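You operate a simulated robot arm through the tools that you are given. There is no shell and no other tool.

Carry out the task below with a simulated robot arm. There is one attempt and no reset: what you move stays moved.

## Task
The square block gauges HIGH: take its shim out and gauge it TRUE.
Fine: gauge it before and after; lay the shim back at the free end of the shims' row.
Where things are to end (x, y in the base frame): yellow shim within 30 mm of [890, 230].

Only the result counts: the job must be done as asked and must still hold three seconds after the hand-in. Knocking over, shifting, dropping, spilling or breaking anything else fails it.

## Robot
A 7-joint arm with a two-finger parallel gripper, fixed in place. Base frame: the origin is on the floor under the middle of its stand, x ahead of it, y to its left, z up; the work surface is at about z = 880. Lengths are in mm, angles in degrees, forces in N, time in s.
It reaches about 1372 mm from its shoulder. Its first joint turns from -149.0 to 149.0 degrees. Payload 3.43 kg.
The TCP is the grasp point between the finger pads, 30 mm short of the fingertips. In the tool frame z runs along the fingers and y along their closing line. Largest opening 94 mm; finger width 28, thickness 10; the body of the gripper, 50 by 96 mm, starts 55 mm behind the TCP.
Orientation is that of the tool frame in the base frame, as a unit quaternion [x, y, z, w]. With the fingers straight down and closing along the base's y, the tool's x points along the base's -x, its y along +y and its z along -z.

## Interface
- The arm moves only by the tool nudge_tool. Its argument "targets" is a list of rows, each a list of 7 numbers: the shift along the tool's x, y, z in mm, then the turn, a rotation vector about the tool's x, y, z in degrees, then the finger opening in mm, from 0 to 94. In form: [[tx, ty, tz, ax, ay, az, claw], ...]. A call has 1 to 20 rows; each row shifts and turns the commanded pose from where the row before left it, along the tool's axes as they then stand. Rows are played at 5 a second. More than 50 mm and 8.6 degrees between two rows, or a gripper value outside its range, and nothing of the call is played. A pose out of reach is approached as far as the arm can. The call stops where the force on the tool passes 90 N (or 10 N more than at its start, if that is more) or the arm is blocked; 0.2 s more then pass. The fingers move at their own pace (about 45 mm/s each) and stop on an object; they squeeze with about 39 N. The grip force told is the motor's: it shows also when the fingers shut on nothing. Time passes only in rows, and 0.2 s behind the last, so rows that do not move let the fingers close. It gives the time, the measured TCP pose, the force on the tool (base axes), the opening and the grip force at its end, in the units of the frame above (readings bear some noise), with the torque about the TCP (base axes, N m) and any sound that the robot's microphone picked up.
- Cameras (640 x 400 px; columns grow to the right, rows downward): "scene" is fixed at [59.3, -650.7, 1622.8]; the picture's right is [0.55, -0.84, 0.00], its down [-0.40, -0.26, -0.88] and it looks along [0.73, 0.48, -0.48] (base axes); focal length 336 px, centre (320, 200). "wrist" rides on the gripper at [76, 14, -102] in the tool frame; the picture's right is [-0.18, 0.98, 0.00], its down [-0.75, -0.14, -0.64] and it looks along [-0.63, -0.12, 0.77] (tool axes); focal length 243 px, centre (320, 200).
- get_image(camera): a new picture of that camera. It takes no simulated time.
- locate(camera, pixels): for up to 12 pixels [column, row] of the newest picture of that camera ("zoom" is the newest enlarged one), the place [x, y, z] in the base frame of the surface seen there, good to about 2 mm, but the place of the scene camera against the robot may be out by one fixed shift of up to 12 mm in any direction. It takes no simulated time.
- inspect(camera, box): a new picture of the part [left, top, right, bottom] of that camera's present view, enlarged. It takes no simulated time.
- close_job(): hands the job in; it is judged then, once.

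Unless the task says otherwise, let go and move clear before handing in.

The tools are called after ">>>" as name(argument=value, ...) on one line, values as JSON. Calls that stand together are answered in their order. nudge_tool: Moves the arm, as the interface text tells. Its arguments: {"type":"object","properties":{"targets":{"type":"array","items":{"type":"array","items":{"type":"number"}}}},"required":["targets"]} The other tools are called the same way: get_image (camera) takes a picture; locate (camera, pixels) gives the place of the surface under pixels of a picture; inspect (camera, box) takes an enlarged picture of a part of a camera's view; close_job () hands the job in.

At the start:

```text
time: 0.0
tool_pos: [986.9, -14.3, 1146.2]
ee_rot: [0.0, 1.0, 0.0, 0.0]
wrist_force: [0.6, -0.2, 0.0]
ft_torque: [-0.02, 0.02, -0.06]
finger_gap: 94.2
grasp_force: 0.0
```

scene: 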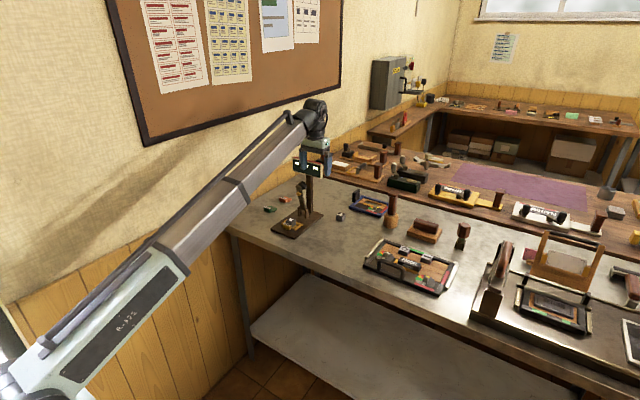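
wrist: 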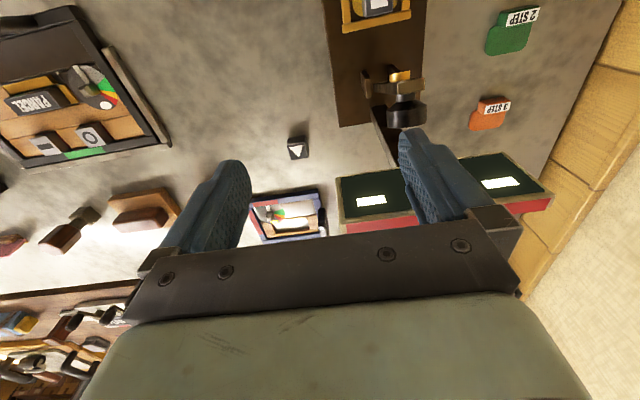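

The wrist picture shows a gauge stand with a display, two coloured shims (green "2 STEP", orange "3 STEP") and a small square block near (298,148). I'll enlarge the views to understand the setup before moving.

>>> inspect(camera="scene", box=[230, 130, 430, 255])

>>> inspect(camera="wrist", box=[230, 0, 630, 250])

>>> inspect(camera="scene", box=[255, 140, 355, 245])

```text
3.20 times, centred on (330, 192) of scene
```

zoom: 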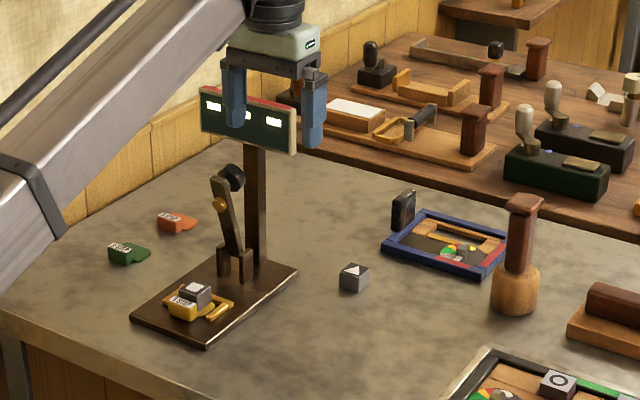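

```text
1.60 times, centred on (430, 125) of wrist
```

zoom: 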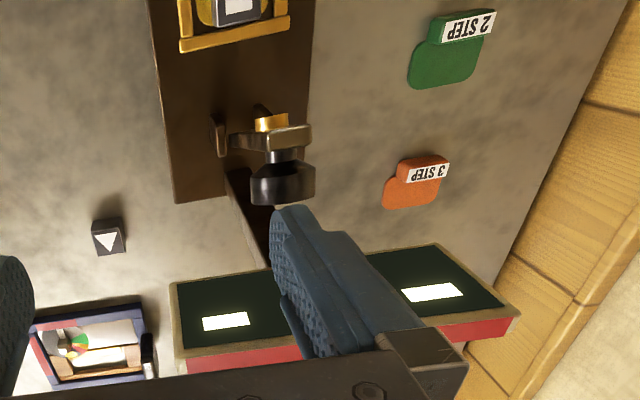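

```text
3.81 times, centred on (305, 192) of scene
```

zoom: 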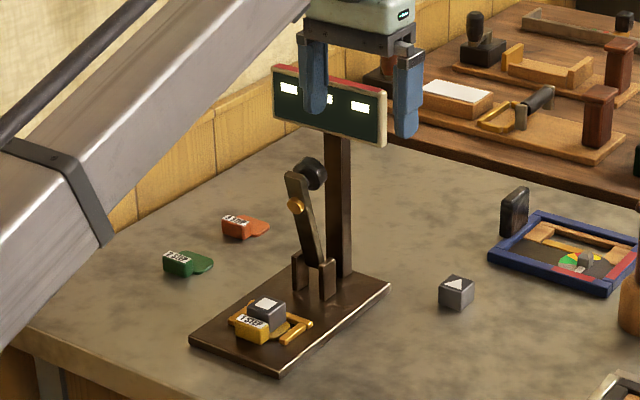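

The square-marked block sits on the yellow "1 STEP" shim inside a nest on the gauge base, with the gauge's lever (black knob, brass tip) swung up. I'll take coordinates of these parts from the zoomed scene view.

>>> locate(camera="zoom", pixels=[[267, 302], [250, 335], [308, 172], [294, 205], [300, 265], [324, 275], [185, 262], [240, 225], [456, 285], [190, 342], [281, 372], [389, 287]])

>>> get_image(camera="wrist")

```text
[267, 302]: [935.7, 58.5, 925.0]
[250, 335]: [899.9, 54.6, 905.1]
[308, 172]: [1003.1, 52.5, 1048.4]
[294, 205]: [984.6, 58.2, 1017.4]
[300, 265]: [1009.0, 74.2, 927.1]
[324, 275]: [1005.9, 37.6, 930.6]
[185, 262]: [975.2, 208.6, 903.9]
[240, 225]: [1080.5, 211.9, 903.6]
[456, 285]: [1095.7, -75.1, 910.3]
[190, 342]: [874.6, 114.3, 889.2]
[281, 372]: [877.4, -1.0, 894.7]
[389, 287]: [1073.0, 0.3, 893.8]
```

```text
taken
```

wrist: 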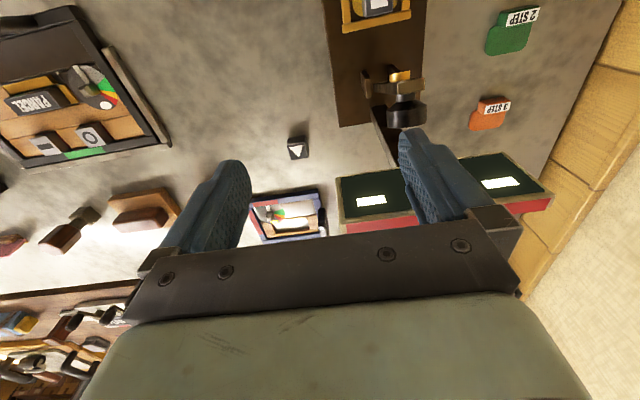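

The wrist view only just catches the nest at its top edge (375,10). I'll move up and back toward the base so the wrist camera sees the nest and lever clearly.

>>> nudge_tool(targets=[[0, 0, -20, 0, 0, 0, 94], [20, 0, -20, 0, 0, 0, 94], [40, 0, 0, 0, 0, 0, 94], [40, 20, 0, 0, 0, 0, 94], [40, 20, 0, 0, 0, 0, 94], [30, 20, 0, 0, 0, 0, 94], [0, 0, 0, 0, 0, 0, 94]])

>>> get_image(camera="wrist")

>>> get_image(camera="scene")

```text
time: 1.6
tool_pos: [825.3, 45.7, 1177.1]
ee_rot: [-0.002, 1.0, 0.0, 0.012]
wrist_force: [32.1, -34.7, -65.4]
ft_torque: [4.11, -2.01, 3.0]
finger_gap: 94.0
grasp_force: 0.0
out of reach, approached as far as the arm can: row 6
```

```text
taken
```

wrist: 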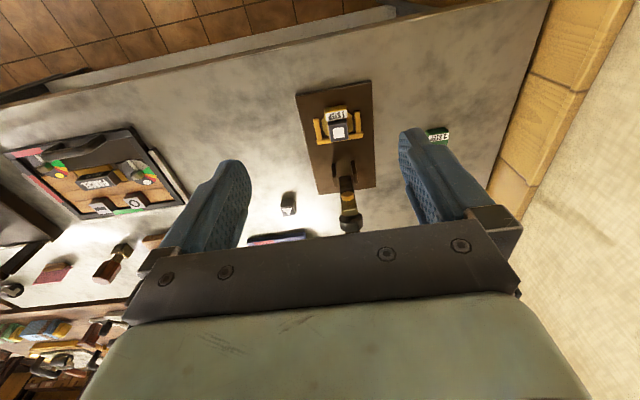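

```text
taken
```

scene: 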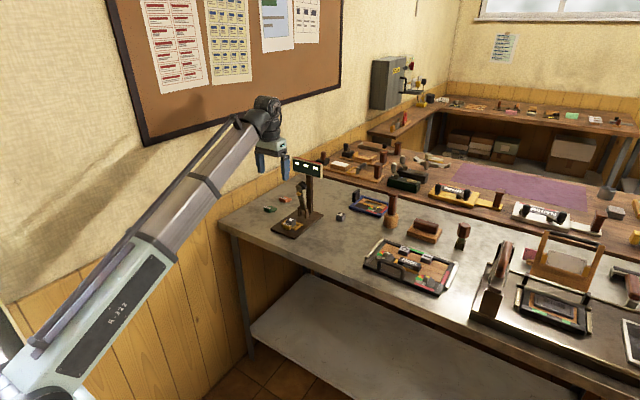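

The arm moved to x≈825 but row 6 was out of reach, and a force of about 80 N shows. I'll hold still one row to see if that force is real contact or just motion.

>>> nudge_tool(targets=[[0, 0, 0, 0, 0, 0, 94]])

>>> inspect(camera="scene", box=[220, 80, 360, 250])

>>> inspect(camera="wrist", box=[240, 60, 480, 250])

```text
time: 2.0
tool_pos: [825.0, 47.2, 1176.7]
ee_rot: [-0.001, 1.0, 0.001, 0.012]
wrist_force: [31.4, -23.9, -66.0]
ft_torque: [2.92, -1.94, 2.12]
finger_gap: 94.1
grasp_force: 0.0
```

```text
2.35 times, centred on (290, 165) of scene
```

zoom: 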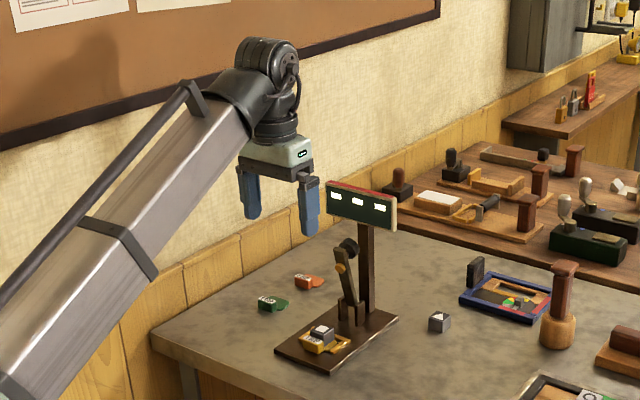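

```text
2.11 times, centred on (360, 155) of wrist
```

zoom: 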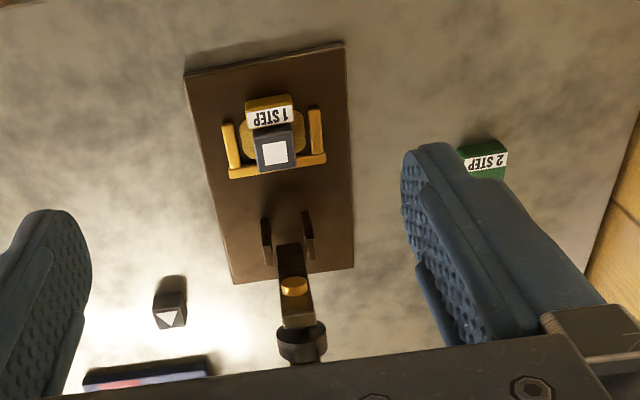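

The steady 66 N hints that the wrist is pressing against its own arm link in this tight bend, so I'll back out forward a little. First I'll take wrist-camera coordinates of the nest, block and lever.

>>> locate(camera="zoom", pixels=[[276, 152], [259, 142], [291, 140], [270, 105], [250, 125], [292, 110], [227, 125], [316, 108], [318, 160], [235, 173], [250, 137], [303, 130]])

>>> nudge_tool(targets=[[-20, 0, 0, 0, 0, 0, 94], [-20, 0, 0, 0, 0, 0, 94], [0, 0, 0, 0, 0, 0, 94]])

```text
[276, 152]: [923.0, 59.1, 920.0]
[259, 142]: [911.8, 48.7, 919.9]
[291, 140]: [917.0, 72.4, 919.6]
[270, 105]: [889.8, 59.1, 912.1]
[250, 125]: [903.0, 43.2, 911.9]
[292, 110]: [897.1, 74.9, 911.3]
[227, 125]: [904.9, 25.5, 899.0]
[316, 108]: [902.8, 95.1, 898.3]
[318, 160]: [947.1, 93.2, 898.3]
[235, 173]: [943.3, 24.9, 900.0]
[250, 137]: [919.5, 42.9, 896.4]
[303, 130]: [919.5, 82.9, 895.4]
```

```text
time: 2.8
tool_pos: [864.7, 44.8, 1173.6]
ee_rot: [0.002, 1.0, 0.002, 0.001]
wrist_force: [18.1, 14.2, -39.2]
ft_torque: [-2.02, -1.12, -1.35]
finger_gap: 94.3
grasp_force: 0.0
```

The force has fallen but is still about 40 N. I'll keep moving forward toward x≈905 to free it.

>>> nudge_tool(targets=[[-20, 0, 0, 0, 0, 0, 94], [-20, 0, 0, 0, 0, 0, 94], [0, 0, 0, 0, 0, 0, 94]])

>>> get_image(camera="wrist")

```text
time: 3.6
tool_pos: [902.5, 45.9, 1175.4]
ee_rot: [0.001, 1.0, 0.002, -0.002]
wrist_force: [0.1, 0.3, 0.2]
ft_torque: [0.0, -0.03, 0.03]
finger_gap: 94.0
grasp_force: 0.0
```

```text
taken
```

wrist: 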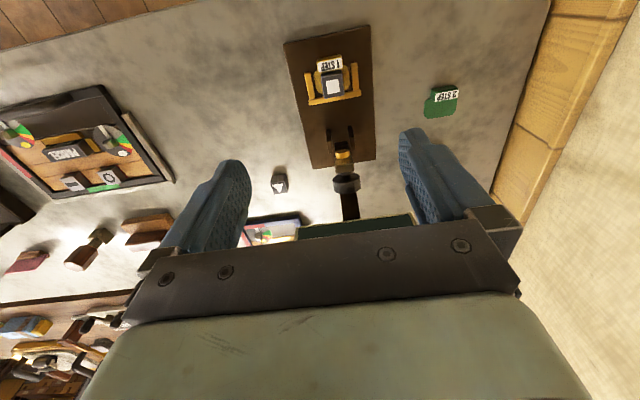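

The force is now zero at [902, 46, 1175], so this pose is free. I'll zoom on the nest and lever from here and measure precisely.

>>> inspect(camera="wrist", box=[270, 20, 400, 110])

>>> inspect(camera="wrist", box=[270, 110, 420, 230])

>>> inspect(camera="scene", box=[265, 140, 335, 245])

```text
4.44 times, centred on (335, 65) of wrist
```

zoom: 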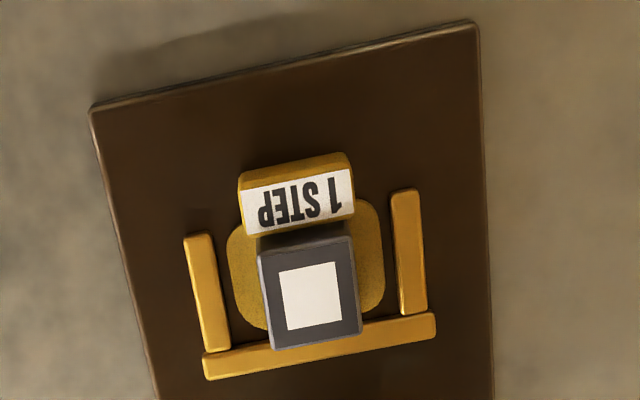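

```text
3.33 times, centred on (345, 170) of wrist
```

zoom: 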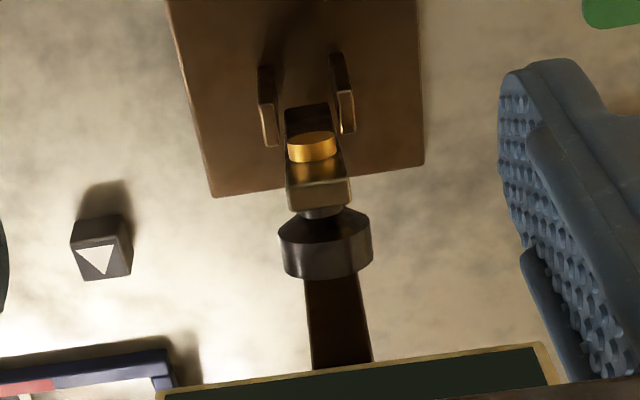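

```text
3.81 times, centred on (300, 192) of scene
```

zoom: 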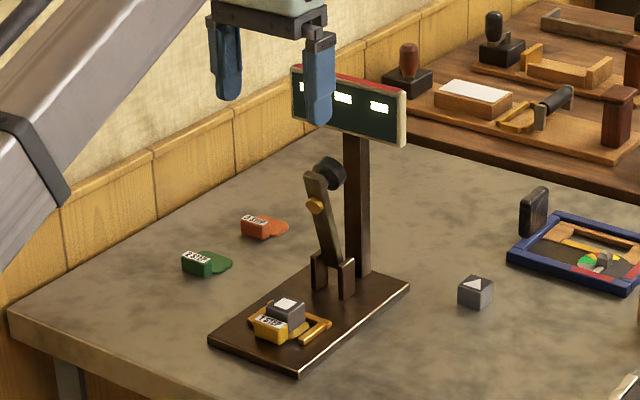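

The lever carries a brass contact on its front face and a black knob on its back near the tip, pivoting in a clevis on the base plate. I'll locate lever points and look at the display's three lights.

>>> inspect(camera="scene", box=[285, 145, 335, 185])

>>> inspect(camera="wrist", box=[270, 110, 420, 230])

>>> locate(camera="zoom", pixels=[[267, 100], [342, 90], [312, 148], [318, 205], [289, 150], [347, 160], [325, 260], [283, 235], [371, 240], [340, 340], [316, 120], [325, 218]])

```text
10.00 times, centred on (310, 165) of scene
```

zoom: 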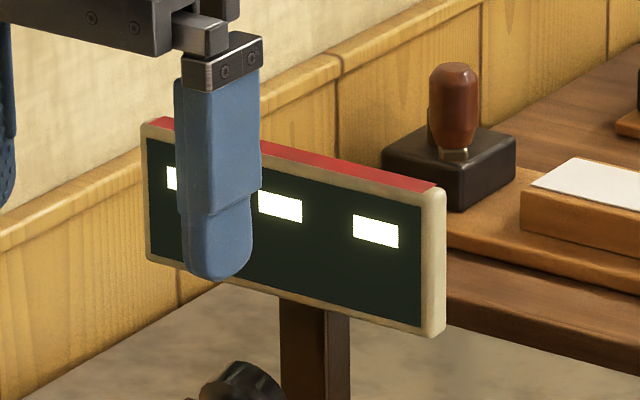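

```text
3.33 times, centred on (345, 170) of wrist
```

zoom: 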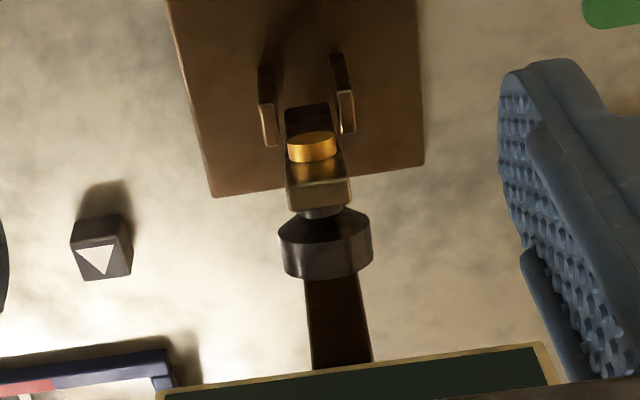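

```text
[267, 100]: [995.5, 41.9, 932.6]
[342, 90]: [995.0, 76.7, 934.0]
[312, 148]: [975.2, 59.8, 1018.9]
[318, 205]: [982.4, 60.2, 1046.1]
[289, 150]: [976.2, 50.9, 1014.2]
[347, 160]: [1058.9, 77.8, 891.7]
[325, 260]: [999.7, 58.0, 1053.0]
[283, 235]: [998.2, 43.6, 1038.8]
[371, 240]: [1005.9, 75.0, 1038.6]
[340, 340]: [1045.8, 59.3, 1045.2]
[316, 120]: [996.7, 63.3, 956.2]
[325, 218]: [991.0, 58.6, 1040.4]
```

Readings show the lever leaning ~9° toward the nest with its knob centre near [1003, 59, 1042] and the brass tip at [975, 60, 1019]. I'll check the display's position behind the knob to know the clearance for the gripper.

>>> inspect(camera="scene", box=[285, 145, 335, 185])

>>> locate(camera="zoom", pixels=[[155, 132], [435, 205], [433, 320], [152, 255], [420, 188], [280, 205], [375, 230], [300, 340], [335, 340], [235, 380]])

>>> locate(camera="wrist", pixels=[[350, 205], [345, 182], [305, 228], [405, 216], [333, 86], [442, 102]])

```text
10.00 times, centred on (310, 165) of scene
```

zoom: 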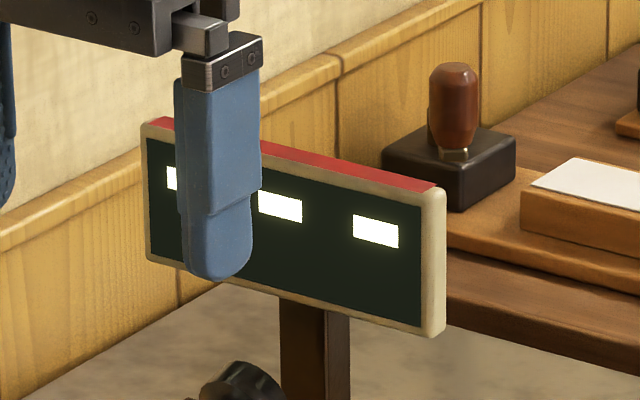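

```text
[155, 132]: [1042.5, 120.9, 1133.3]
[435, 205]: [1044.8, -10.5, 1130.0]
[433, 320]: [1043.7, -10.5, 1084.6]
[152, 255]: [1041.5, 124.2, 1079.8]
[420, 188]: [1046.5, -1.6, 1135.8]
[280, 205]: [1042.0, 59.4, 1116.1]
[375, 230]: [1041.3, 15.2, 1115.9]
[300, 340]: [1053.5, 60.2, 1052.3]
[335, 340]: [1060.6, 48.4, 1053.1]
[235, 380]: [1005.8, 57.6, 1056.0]
```

```text
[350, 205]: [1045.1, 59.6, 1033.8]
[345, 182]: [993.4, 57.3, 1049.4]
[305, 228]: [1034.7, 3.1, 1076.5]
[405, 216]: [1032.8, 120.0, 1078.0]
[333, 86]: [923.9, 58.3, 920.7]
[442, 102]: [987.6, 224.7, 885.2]
```

The display's front face is at x≈1033 (wrist frame), z 1077–1130, so the gripper must stay a bit toward the robot and tilted when holding the raised knob. I'll take a closer side view of the lever to fix the pivot and knob.

>>> inspect(camera="scene", box=[288, 175, 328, 240])

>>> locate(camera="zoom", pixels=[[310, 60], [345, 65], [290, 35], [335, 32], [235, 110], [260, 115], [300, 210], [275, 240], [345, 250], [310, 270], [255, 190], [345, 285]])

```text
6.15 times, centred on (308, 208) of scene
```

zoom: 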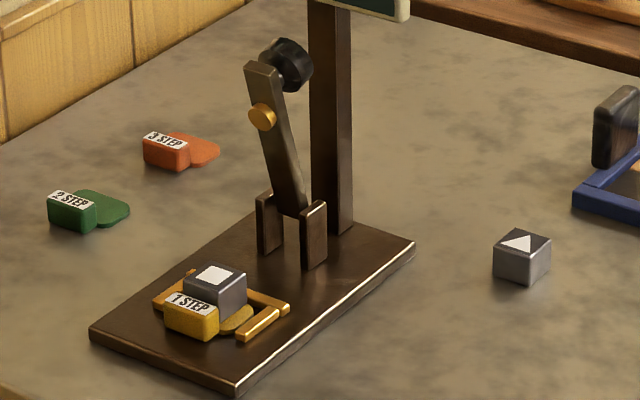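

```text
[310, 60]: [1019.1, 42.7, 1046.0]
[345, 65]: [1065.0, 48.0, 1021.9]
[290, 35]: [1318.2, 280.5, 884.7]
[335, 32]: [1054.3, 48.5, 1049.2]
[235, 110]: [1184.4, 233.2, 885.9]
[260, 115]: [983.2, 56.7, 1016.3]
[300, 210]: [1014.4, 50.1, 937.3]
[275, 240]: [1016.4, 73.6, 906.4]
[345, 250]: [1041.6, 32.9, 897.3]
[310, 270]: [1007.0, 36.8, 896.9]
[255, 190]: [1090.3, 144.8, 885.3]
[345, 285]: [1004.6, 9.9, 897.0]
```

The side view confirms the layout: knob centre about [1004, 59, 1041], pivot about [1004, 59, 925], and all shims lie with their handles toward the robot. I'll tilt the gripper 10° (body toward the robot) and go to just above the knob.

>>> nudge_tool(targets=[[0, 0, 0, 0, -5, 0, 94], [0, 0, 0, 0, -5, 0, 94], [-18, 3.3, 17, 0, 0, 0, 94], [-18, 3.3, 17, 0, 0, 0, 94], [-18, 3.3, 17, 0, 0, 0, 94], [-18, 3.3, 17, 0, 0, 0, 94], [0, 0, 0, 0, 0, 0, 94]])

>>> get_image(camera="wrist")

>>> inspect(camera="scene", box=[265, 110, 355, 240])

```text
time: 5.2
tool_pos: [986.5, 58.3, 1120.6]
ee_rot: [0.0, 0.996, 0.0, 0.088]
wrist_force: [-0.1, 0.2, 0.5]
ft_torque: [0.01, 0.01, 0.01]
finger_gap: 94.0
grasp_force: 0.0
```

```text
taken
```

wrist: 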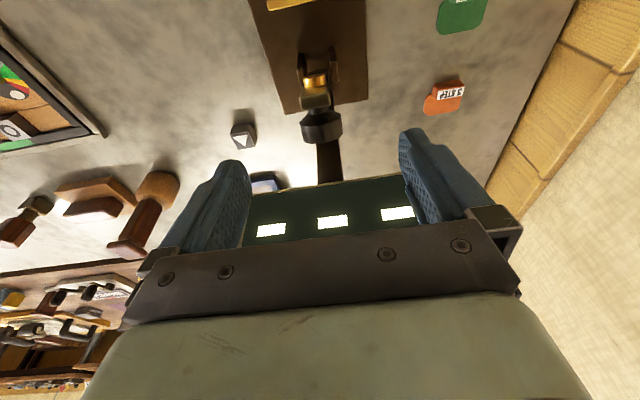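

```text
3.08 times, centred on (310, 175) of scene
```

zoom: 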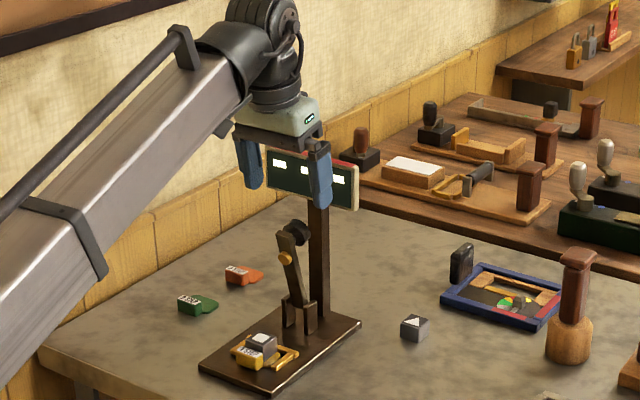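

The gripper is centred over the lever, tilted as planned, with the knob visible at (320,127). I'll refine the knob's place from this close view.

>>> inspect(camera="wrist", box=[270, 30, 380, 190])

>>> locate(camera="wrist", pixels=[[320, 127], [303, 122], [340, 120], [320, 140], [320, 112], [316, 98], [314, 82], [308, 70], [301, 62], [333, 55], [330, 222], [330, 185]])

```text
2.50 times, centred on (325, 110) of wrist
```

zoom: 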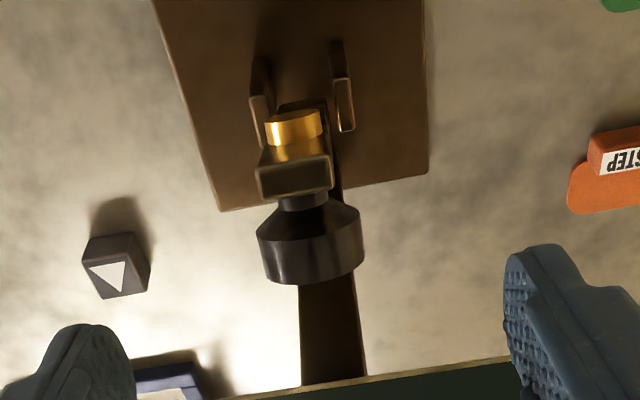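

```text
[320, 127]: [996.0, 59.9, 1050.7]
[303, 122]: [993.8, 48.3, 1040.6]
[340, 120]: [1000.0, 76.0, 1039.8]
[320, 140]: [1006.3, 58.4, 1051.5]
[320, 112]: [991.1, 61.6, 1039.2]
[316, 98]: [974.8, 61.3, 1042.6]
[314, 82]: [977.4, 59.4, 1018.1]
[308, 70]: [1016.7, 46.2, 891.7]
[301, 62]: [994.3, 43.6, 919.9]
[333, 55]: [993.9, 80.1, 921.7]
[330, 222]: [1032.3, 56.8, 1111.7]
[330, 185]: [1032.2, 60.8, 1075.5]
```

The knob's rim is at x≈996–1008, centre about [1002, 60, 1037]; going straight along the fingers by 76 mm brings the pads around it with the display 20 mm clear. I'll descend, check, then close.

>>> nudge_tool(targets=[[0, 1.5, 20, 0, 0, 0, 94], [0, 0, 20, 0, 0, 0, 70], [0, 0, 20, 0, 0, 0, 60], [0, 0, 15, 0, 0, 0, 50], [0, 0, 0, 0, 0, 0, 50]])

>>> get_image(camera="wrist")

>>> inspect(camera="scene", box=[265, 110, 355, 240])

```text
time: 6.4
tool_pos: [998.6, 60.0, 1046.3]
ee_rot: [0.0, 0.996, 0.0, 0.087]
wrist_force: [-11.3, 0.2, 6.3]
ft_torque: [-0.01, -1.01, 0.03]
finger_gap: 49.9
grasp_force: 0.0
```

```text
taken
```

wrist: 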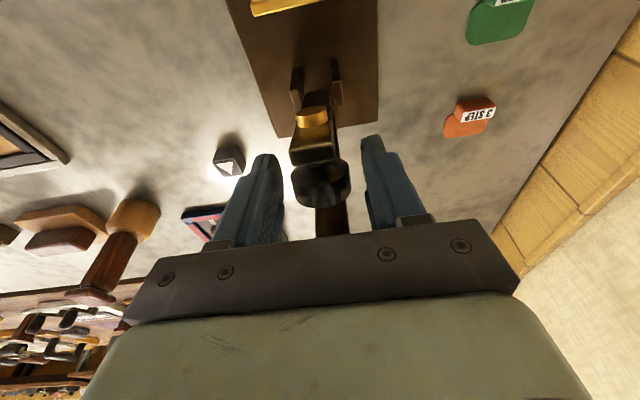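

```text
3.08 times, centred on (310, 175) of scene
```

zoom: 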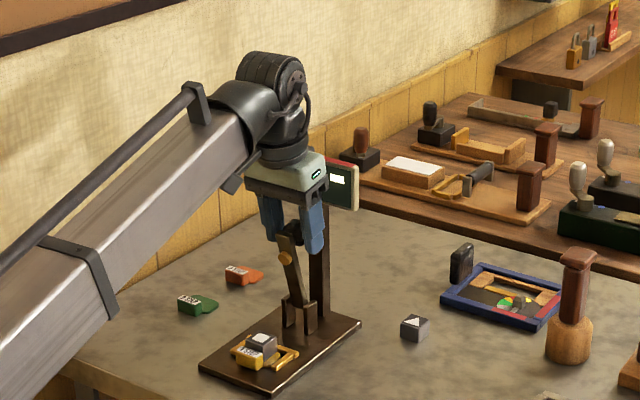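

The reading shows an 11 N push along −x with a −1 N·m torque, so something high on the gripper (near z≈1120) is touching the display. I'll back off toward the robot by 6 mm right away and check.

>>> nudge_tool(targets=[[6, 0, 0, 0, 0, 0, 50], [0, 0, 0, 0, 0, 0, 50]])

>>> inspect(camera="scene", box=[290, 125, 340, 205])

```text
time: 7.0
tool_pos: [993.4, 59.9, 1046.0]
ee_rot: [0.0, 0.996, 0.0, 0.087]
wrist_force: [0.1, -0.1, 0.8]
ft_torque: [-0.03, 0.0, -0.03]
finger_gap: 50.0
grasp_force: 0.1
```

```text
5.00 times, centred on (315, 165) of scene
```

zoom: 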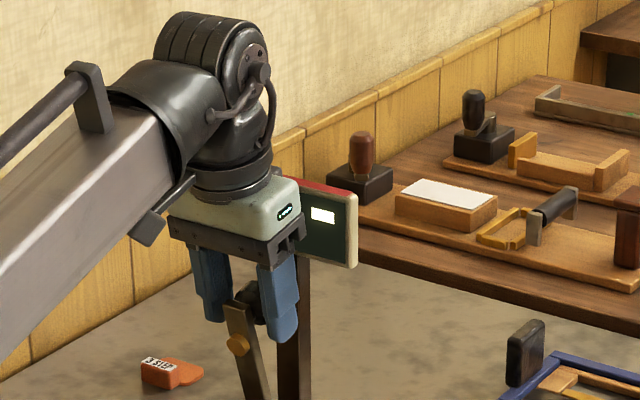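

The force is back to zero at x=993.4, and the pads (28 mm wide) still span the knob. I'll close the fingers on the knob now.

>>> nudge_tool(targets=[[0, 0, 0, 0, 0, 0, 40], [0, 0, 0, 0, 0, 0, 30], [0, 0, 0, 0, 0, 0, 24], [0, 0, 0, 0, 0, 0, 20], [0, 0, 0, 0, 0, 0, 20]])

>>> get_image(camera="wrist")

```text
time: 8.2
tool_pos: [992.9, 60.0, 1046.0]
ee_rot: [0.001, 0.996, -0.001, 0.087]
wrist_force: [-0.7, -2.5, -0.5]
ft_torque: [-0.08, -0.03, 0.19]
finger_gap: 32.9
grasp_force: 44.8
```

```text
taken
```

wrist: 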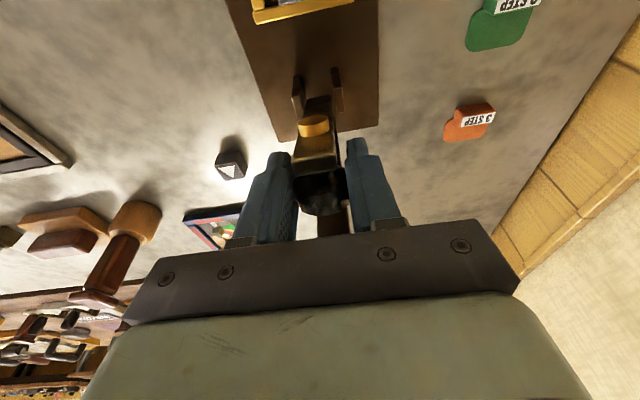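

The knob is held (gap 32.9 mm, 45 N) with hardly any side force. I'll start swinging the lever gently: 10 mm toward the robot, then read the force to learn how it is held.

>>> nudge_tool(targets=[[5, 0, -0.7, 0, 0, 0, 20], [5, 0, -0.5, 0, 0, 0, 20], [0, 0, 0, 0, 0, 0, 20]])

>>> get_image(camera="wrist")

```text
time: 9.0
tool_pos: [983.0, 59.5, 1045.6]
ee_rot: [0.0, 0.996, -0.001, 0.088]
wrist_force: [11.5, -2.3, 4.2]
ft_torque: [-0.08, -1.42, 0.18]
finger_gap: 33.2
grasp_force: 44.9
```

```text
taken
```

wrist: 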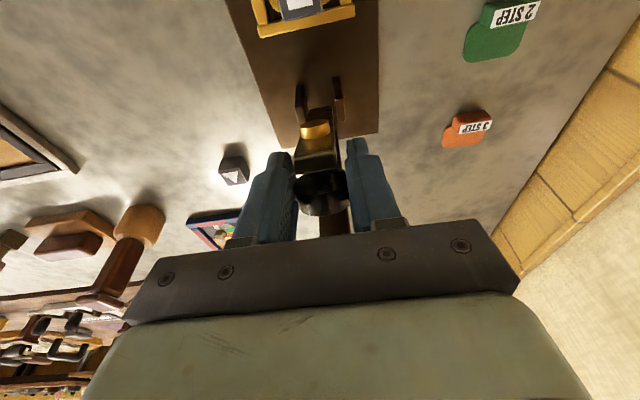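

The lever moves with about 11 N, nearly all of it from the knob twisting against the pads, so it isn't blocked. I'll carry on along the arc in small steps and watch the force.

>>> nudge_tool(targets=[[5.2, 0, -0.2, 0, 0, 0, 20], [5.2, 0, 0, 0, 0, 0, 20], [5.6, 0, 0.4, 0, 0, 0, 20], [5.6, 0, 0.6, 0, 0, 0, 20], [0, 0, 0, 0, 0, 0, 20]])

>>> inspect(camera="scene", box=[275, 125, 345, 240])

```text
time: 10.2
tool_pos: [962.2, 59.7, 1041.6]
ee_rot: [0.0, 0.996, 0.0, 0.088]
wrist_force: [9.6, -9.7, 5.2]
ft_torque: [-0.19, -1.36, -0.02]
finger_gap: 33.4
grasp_force: 45.5
```

```text
3.48 times, centred on (310, 182) of scene
```

zoom: 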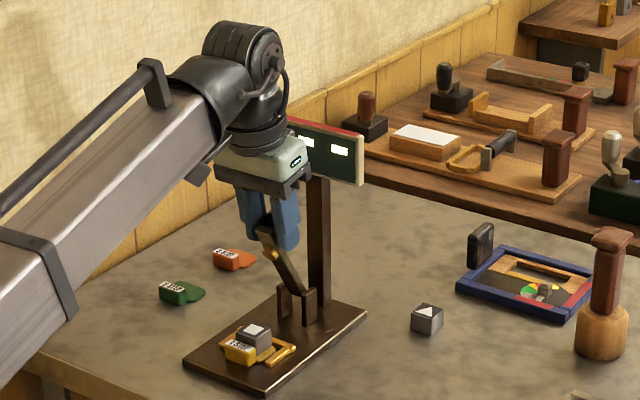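

The resistance stays at about 10 N along the path with only ~2 N radial, so my arc fits well. I'll shift 0.5 mm in −y to ease the side force and continue lowering to about 36°.

>>> nudge_tool(targets=[[5.5, -0.3, 0.9, 0, 0, 0, 20], [5.5, -0.3, 1.3, 0, 0, 0, 20], [5.4, 0, 1.5, 0, 0, 0, 20], [5.3, 0, 1.7, 0, 0, 0, 20], [5.2, 0, 2.1, 0, 0, 0, 20], [5.1, 0, 2.3, 0, 0, 0, 20], [0, 0, 0, 0, 0, 0, 20]])

>>> inspect(camera="scene", box=[275, 125, 345, 240])

```text
time: 11.8
tool_pos: [931.4, 59.8, 1027.4]
ee_rot: [0.0, 0.996, 0.001, 0.088]
wrist_force: [7.0, -3.2, 9.4]
ft_torque: [-0.04, -1.41, -0.08]
finger_gap: 33.4
grasp_force: 44.9
```

```text
3.48 times, centred on (310, 182) of scene
```

zoom: 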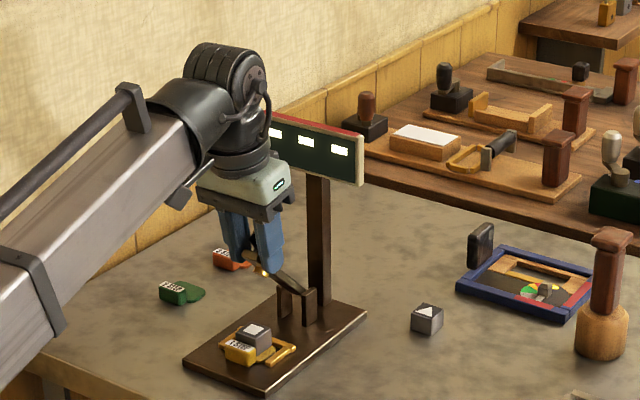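

The display is now unobstructed and the force remains ~11 N along the arc. I'll continue to about 54° of swing.

>>> nudge_tool(targets=[[4.9, 0, 2.7, 0, 0, 0, 20], [4.9, 0, 2.8, 0, 0, 0, 20], [4.6, 0, 3.1, 0, 0, 0, 20], [4.6, 0, 3.3, 0, 0, 0, 20], [4.25, 0, 3.6, 0, 0, 0, 20], [4.25, 0, 3.7, 0, 0, 0, 20], [0, 0, 0, 0, 0, 0, 20]])

>>> inspect(camera="scene", box=[275, 140, 345, 245])

>>> get_image(camera="wrist")

```text
time: 13.4
tool_pos: [907.8, 59.7, 1002.5]
ee_rot: [-0.001, 0.996, 0.0, 0.087]
wrist_force: [8.6, -0.2, 9.1]
ft_torque: [0.0, -1.39, 0.01]
finger_gap: 21.5
grasp_force: 44.7
```

```text
3.81 times, centred on (310, 192) of scene
```

zoom: 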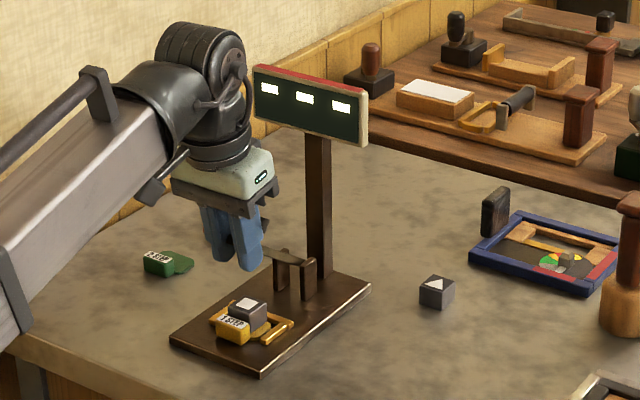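

```text
taken
```

wrist: 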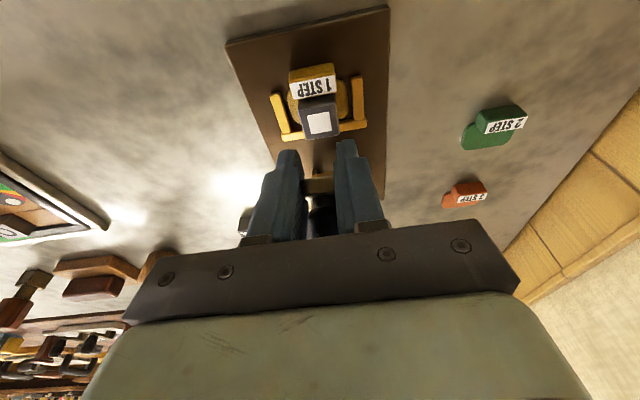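

The gap dropped to 21.5 mm, so the pads have slid off the knob's rim and now hold something narrower, likely the lever bar or knob neck. I'll look closely before moving on.

>>> inspect(camera="wrist", box=[240, 110, 400, 250])

>>> inspect(camera="scene", box=[290, 180, 325, 225])

```text
2.86 times, centred on (320, 180) of wrist
```

zoom: 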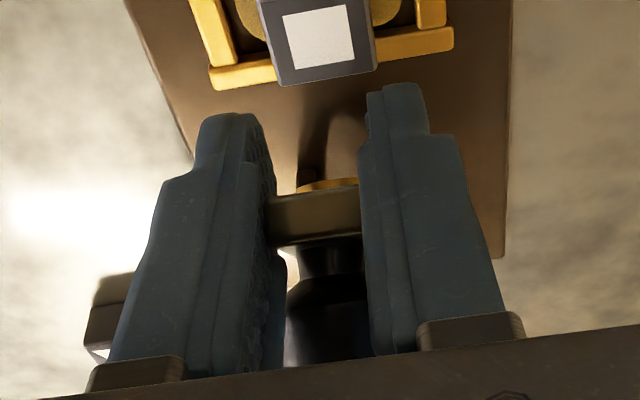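

```text
8.89 times, centred on (308, 202) of scene
```

zoom: 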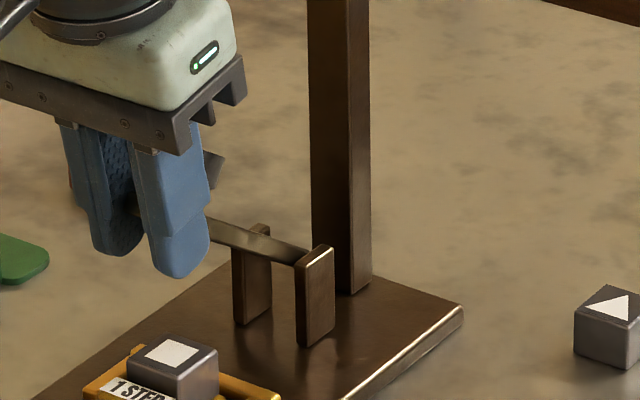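

The pads now grip the lever bar's end, with the knob just behind them and the brass tip below. I'll locate the bar and knob relative to the pads.

>>> locate(camera="wrist", pixels=[[320, 185], [318, 190], [325, 174], [320, 193], [322, 205], [322, 215], [288, 153], [350, 143]])

>>> locate(camera="zoom", pixels=[[217, 165], [250, 240], [285, 258], [190, 270], [170, 185], [318, 250], [262, 228], [215, 225]])

```text
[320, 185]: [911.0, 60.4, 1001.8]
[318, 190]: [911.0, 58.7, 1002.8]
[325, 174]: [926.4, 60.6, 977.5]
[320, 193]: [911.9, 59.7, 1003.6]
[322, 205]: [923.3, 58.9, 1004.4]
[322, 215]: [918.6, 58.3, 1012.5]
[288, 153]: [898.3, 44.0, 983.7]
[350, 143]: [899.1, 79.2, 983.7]
```

```text
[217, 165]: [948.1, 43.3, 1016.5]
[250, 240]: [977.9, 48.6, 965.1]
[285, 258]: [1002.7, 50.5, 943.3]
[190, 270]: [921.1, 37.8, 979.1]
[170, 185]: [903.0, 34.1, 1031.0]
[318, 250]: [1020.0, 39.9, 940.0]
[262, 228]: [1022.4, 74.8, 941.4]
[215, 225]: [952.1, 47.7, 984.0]
```

Lever geometry now gives pivot ≈(1006, 928) and lever about 40° above horizontal; the 12.5 N push is matched by the −1.39 N·m pad twist, so the lever itself is nearly balanced. I'll tilt the tool 2–3° with the lever to take the twist out and read the lever's own torque.

>>> nudge_tool(targets=[[0, 0, 0, 0, -2, 0, 20], [0, 0, 0, 0, 0, 0, 20]])

```text
time: 14.0
tool_pos: [907.1, 60.7, 999.0]
ee_rot: [0.0, 0.995, 0.0, 0.102]
wrist_force: [-0.6, -3.2, -12.1]
ft_torque: [0.04, 1.36, 0.0]
finger_gap: 21.9
grasp_force: 45.3
```

Turning flips both the twist and the force, and both cases balance to only about 0.13 N·m of upward resistance in the lever — it won't drop. I'll open, see where the lever goes, then push it down with closed fingertips instead.

>>> nudge_tool(targets=[[0, 0, 0, 0, 0, 0, 40], [0, 0, 0, 0, 0, 0, 60], [0, 0, 0, 0, 0, 0, 60]])

>>> inspect(camera="scene", box=[275, 140, 345, 245])

>>> get_image(camera="wrist")

```text
time: 14.8
tool_pos: [908.8, 61.3, 1002.1]
ee_rot: [0.0, 0.995, 0.0, 0.104]
wrist_force: [-0.8, 0.5, -0.3]
ft_torque: [0.0, -0.01, 0.0]
finger_gap: 60.2
grasp_force: 0.1
```

```text
3.81 times, centred on (310, 192) of scene
```

zoom: 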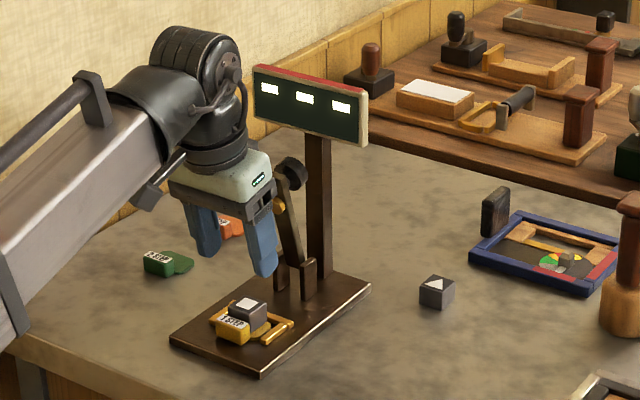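

```text
taken
```

wrist: 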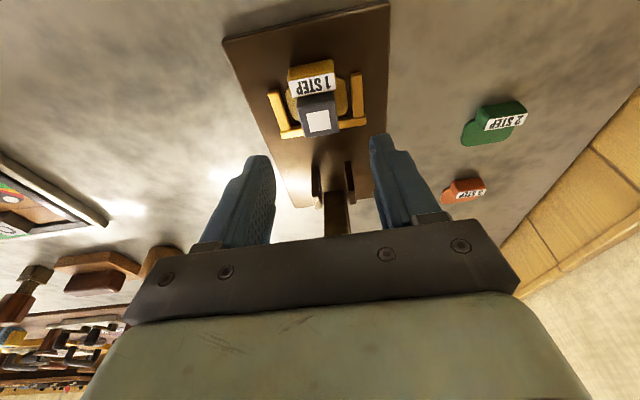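

The lever sprang back upright when released, so it is spring-return and must be held down while gauging. I'll re-grip the knob with more tilt (22°), which clears the display and lets the pads centre fully on the knob; first move up to a pre-grasp point.

>>> nudge_tool(targets=[[-21.8, -0.3, -25.3, 0, 0, 0, 60], [-21.8, -0.3, -25.3, 0, 0, 0, 60], [-21.8, -0.3, -25.3, 0, 0, 0, 60], [-21.8, -0.3, -25.3, 0, 0, 0, 60], [0, 0, 0, 0, -5, 0, 60], [0, 0, 0, 0, -5, 0, 60], [0, 0, 0, 0, 0, 0, 60]])

>>> get_image(camera="wrist")

>>> inspect(camera="scene", box=[275, 120, 345, 240])

```text
time: 16.4
tool_pos: [975.4, 57.9, 1118.7]
ee_rot: [0.001, 0.981, 0.001, 0.193]
wrist_force: [0.0, -0.5, 0.5]
ft_torque: [0.0, 0.02, 0.0]
finger_gap: 59.9
grasp_force: 0.1
```

```text
taken
```

wrist: 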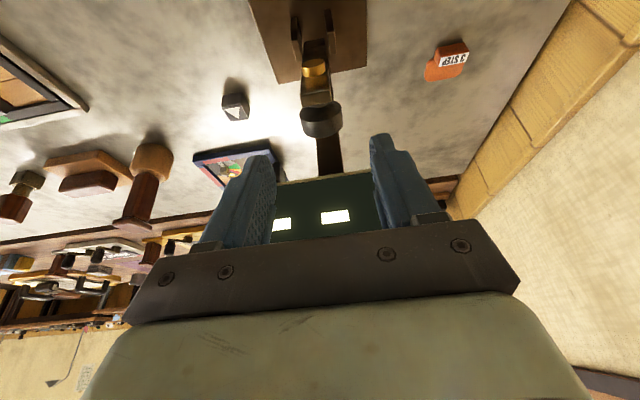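

```text
3.33 times, centred on (310, 180) of scene
```

zoom: 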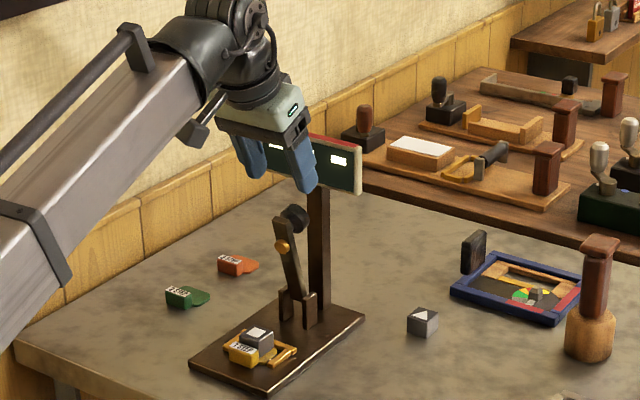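

The lever is upright again and the gripper is tilted 22°, now at [975, 58, 1119]. I'll re-measure the knob from here.

>>> inspect(camera="wrist", box=[280, 20, 370, 150])

>>> locate(camera="wrist", pixels=[[320, 118], [320, 125], [320, 132], [303, 118], [341, 115], [317, 95], [315, 68], [314, 80], [320, 107], [305, 125], [338, 122]])

```text
3.08 times, centred on (325, 85) of wrist
```

zoom: 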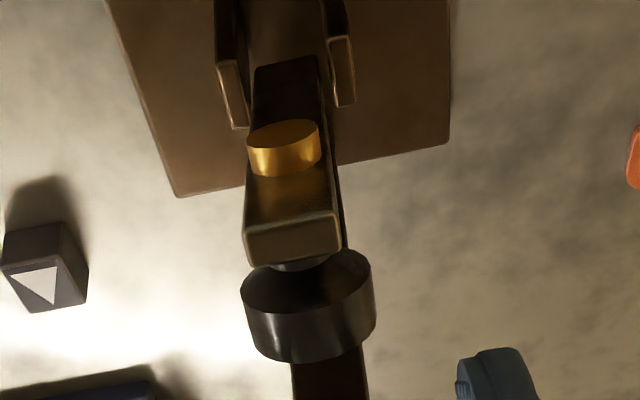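

```text
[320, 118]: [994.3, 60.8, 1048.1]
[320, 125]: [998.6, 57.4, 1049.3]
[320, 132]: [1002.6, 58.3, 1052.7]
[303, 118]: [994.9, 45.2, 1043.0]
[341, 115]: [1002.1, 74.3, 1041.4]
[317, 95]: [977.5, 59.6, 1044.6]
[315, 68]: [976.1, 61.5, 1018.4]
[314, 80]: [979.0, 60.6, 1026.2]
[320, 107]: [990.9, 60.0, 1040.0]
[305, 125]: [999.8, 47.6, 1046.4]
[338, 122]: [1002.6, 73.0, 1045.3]
```

The knob cylinder runs x≈994–1006, centred near [1000.5, 60, 1037]. I'll slide down along the fingers to put the pads' centre on it, keeping 9 mm from the display.

>>> nudge_tool(targets=[[1.4, 0.7, 20, 0, 0, 0, 60], [1.4, 0.7, 20, 0, 0, 0, 55], [0.7, 0.6, 20, 0, 0, 0, 50], [0.7, 0, 12, 0, 0, 0, 50], [0, 0, 7, 0, 0, 0, 50], [0, 0, 0, 0, 0, 0, 50]])

>>> get_image(camera="wrist")

>>> inspect(camera="scene", box=[275, 120, 345, 240])

```text
time: 17.8
tool_pos: [996.4, 61.6, 1042.9]
ee_rot: [-0.001, 0.982, 0.0, 0.191]
wrist_force: [0.2, -0.4, 0.2]
ft_torque: [-0.02, 0.01, 0.02]
finger_gap: 50.0
grasp_force: 0.0
```

```text
taken
```

wrist: 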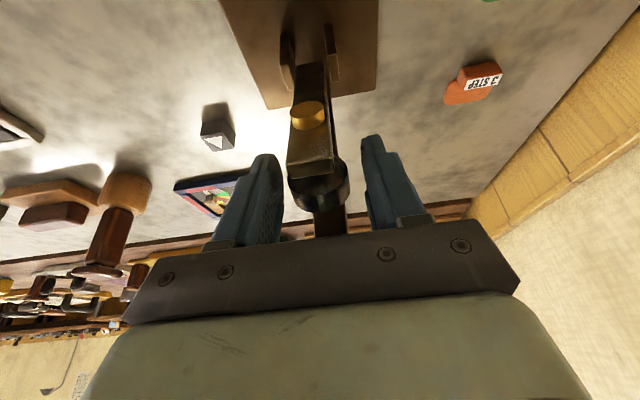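

```text
3.33 times, centred on (310, 180) of scene
```

zoom: 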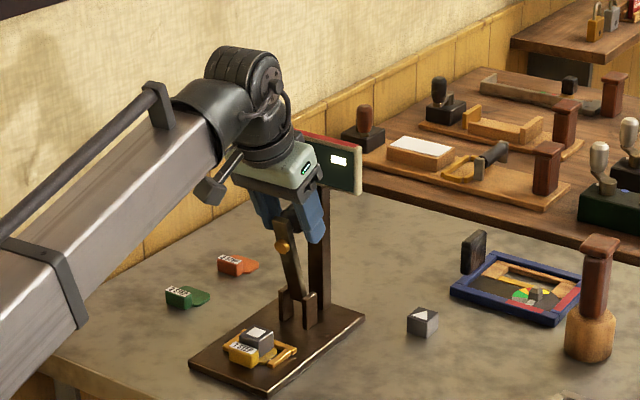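

No contact yet at [996.4, 61.6, 1042.9]; I'll shift 6.5 mm forward and 1.6 mm in −y so the knob sits mid-pad, then close.

>>> nudge_tool(targets=[[-3.2, -0.8, 0.8, 0, 0, 0, 50], [-3.2, -0.8, 0.7, 0, 0, 0, 50], [0, 0, 0, 0, 0, 0, 50]])

>>> inspect(camera="wrist", box=[240, 110, 400, 240])

```text
time: 18.6
tool_pos: [1004.4, 59.0, 1044.1]
ee_rot: [0.0, 0.982, 0.001, 0.191]
wrist_force: [0.1, 0.5, 0.8]
ft_torque: [-0.03, -0.01, -0.03]
finger_gap: 50.2
grasp_force: 0.1
```

```text
3.08 times, centred on (320, 175) of wrist
```

zoom: 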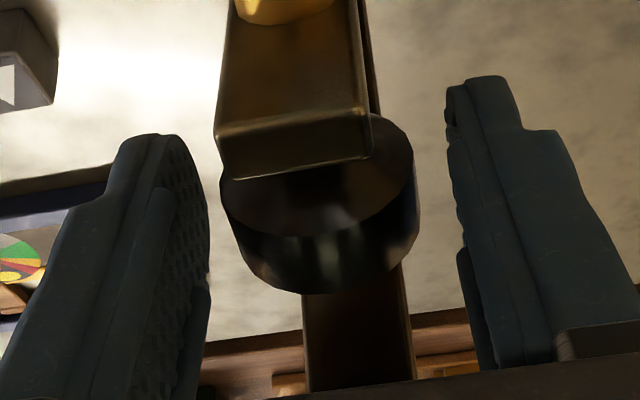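

No contact with the display and the knob sits squarely between the pads. I'll close on it.

>>> nudge_tool(targets=[[0, 0.5, 0, 0, 0, 0, 40], [0, 0, 0, 0, 0, 0, 30], [0, 0, 0, 0, 0, 0, 20], [0, 0, 0, 0, 0, 0, 20], [0, 0, 0, 0, 0, 0, 20]])

>>> inspect(camera="wrist", box=[240, 110, 400, 240])

```text
time: 19.8
tool_pos: [1005.3, 60.6, 1044.3]
ee_rot: [0.0, 0.982, 0.001, 0.19]
wrist_force: [-5.2, -1.5, -1.7]
ft_torque: [-0.09, 0.38, -0.02]
finger_gap: 32.9
grasp_force: 45.0
```

```text
3.08 times, centred on (320, 175) of wrist
```

zoom: 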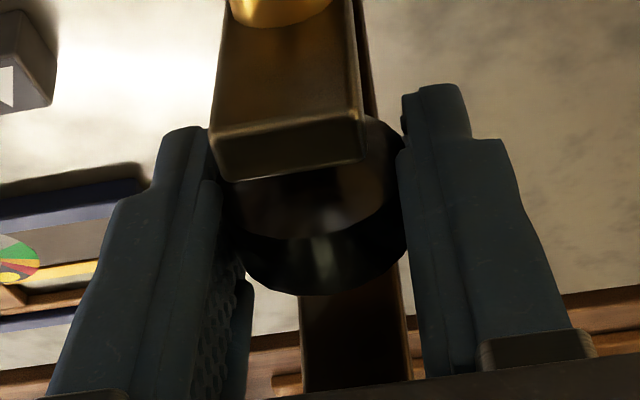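

The knob is held centred (gap 32.9 mm). I'll swing the lever along the arc about pivot (1006, 928) to roughly half way, then check the grip.

>>> nudge_tool(targets=[[4.9, 0, -1.5, 0, 0, 0, 20], [4.9, 0, -1.4, 0, 0, 0, 20], [5.6, 0, -1.2, 0, 0, 0, 20], [5.6, 0, -1.05, 0, 0, 0, 20], [5.7, 0, -0.6, 0, 0, 0, 20], [5.7, 0, -0.35, 0, 0, 0, 20], [5.7, 0, 0, 0, 0, 0, 20], [5.7, 0, 0.15, 0, 0, 0, 20], [0, 0, 0, 0, 0, 0, 20]])

>>> inspect(camera="wrist", box=[240, 110, 400, 240])

>>> inspect(camera="scene", box=[275, 140, 345, 240])

```text
time: 21.8
tool_pos: [961.2, 59.8, 1034.7]
ee_rot: [0.001, 0.982, 0.0, 0.191]
wrist_force: [7.9, -0.6, 9.9]
ft_torque: [0.01, -1.29, 0.0]
finger_gap: 33.3
grasp_force: 45.2
```

```text
3.08 times, centred on (320, 175) of wrist
```

zoom: 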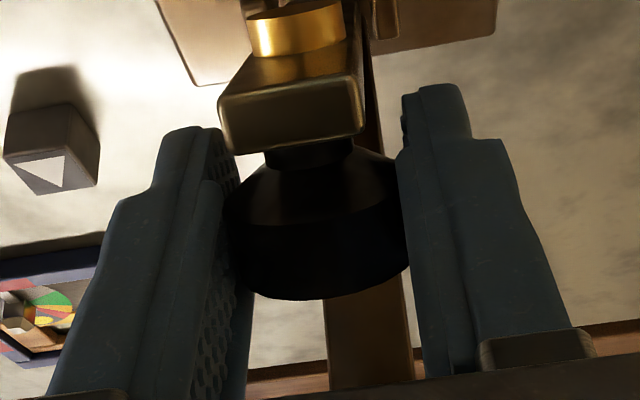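

```text
4.00 times, centred on (310, 190) of scene
```

zoom: 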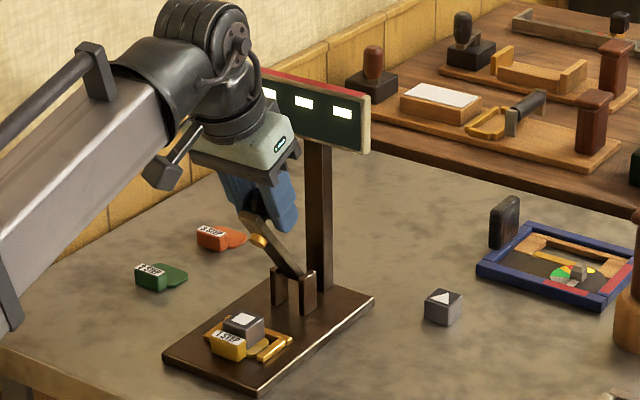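

Grip holds (gap 33.3 mm, knob fully between pads). I'll continue from 26° to 50°.

>>> nudge_tool(targets=[[5.7, 0, 0.5, 0, 0, 0, 20], [5.7, 0, 0.7, 0, 0, 0, 20], [5.5, 0, 1.1, 0, 0, 0, 20], [5.5, 0, 1.25, 0, 0, 0, 20], [5.4, 0, 1.7, 0, 0, 0, 20], [5.4, 0, 1.9, 0, 0, 0, 20], [5.2, 0, 2.2, 0, 0, 0, 20], [5.2, 0, 2.4, 0, 0, 0, 20], [0, 0, 0, 0, 0, 0, 20]])

>>> inspect(camera="wrist", box=[240, 110, 400, 240])

>>> inspect(camera="scene", box=[275, 140, 345, 240])

```text
time: 23.8
tool_pos: [924.8, 59.1, 1008.5]
ee_rot: [0.001, 0.982, 0.0, 0.19]
wrist_force: [-2.1, 1.9, 9.0]
ft_torque: [0.18, -0.53, -0.12]
finger_gap: 33.7
grasp_force: 44.9
```

```text
3.08 times, centred on (320, 175) of wrist
```

zoom: 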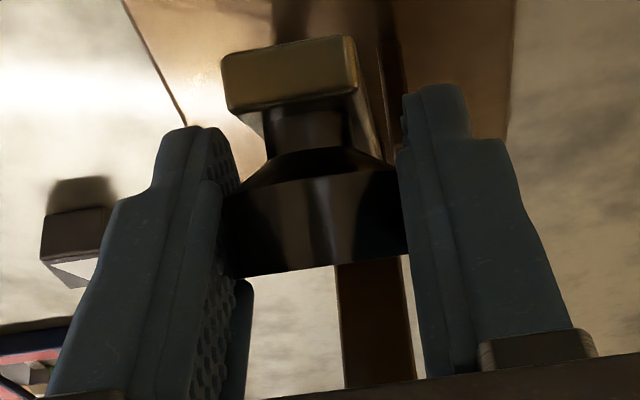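

```text
4.00 times, centred on (310, 190) of scene
```

zoom: 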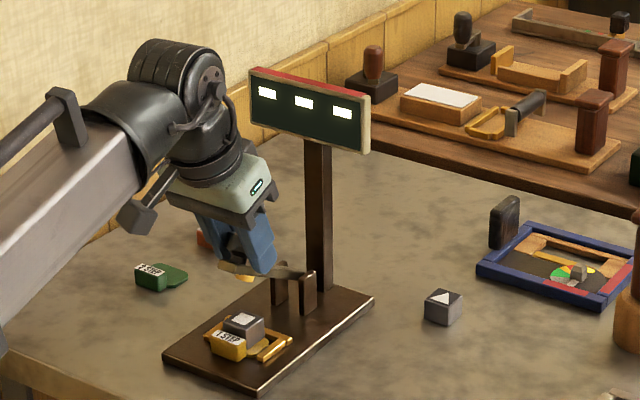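

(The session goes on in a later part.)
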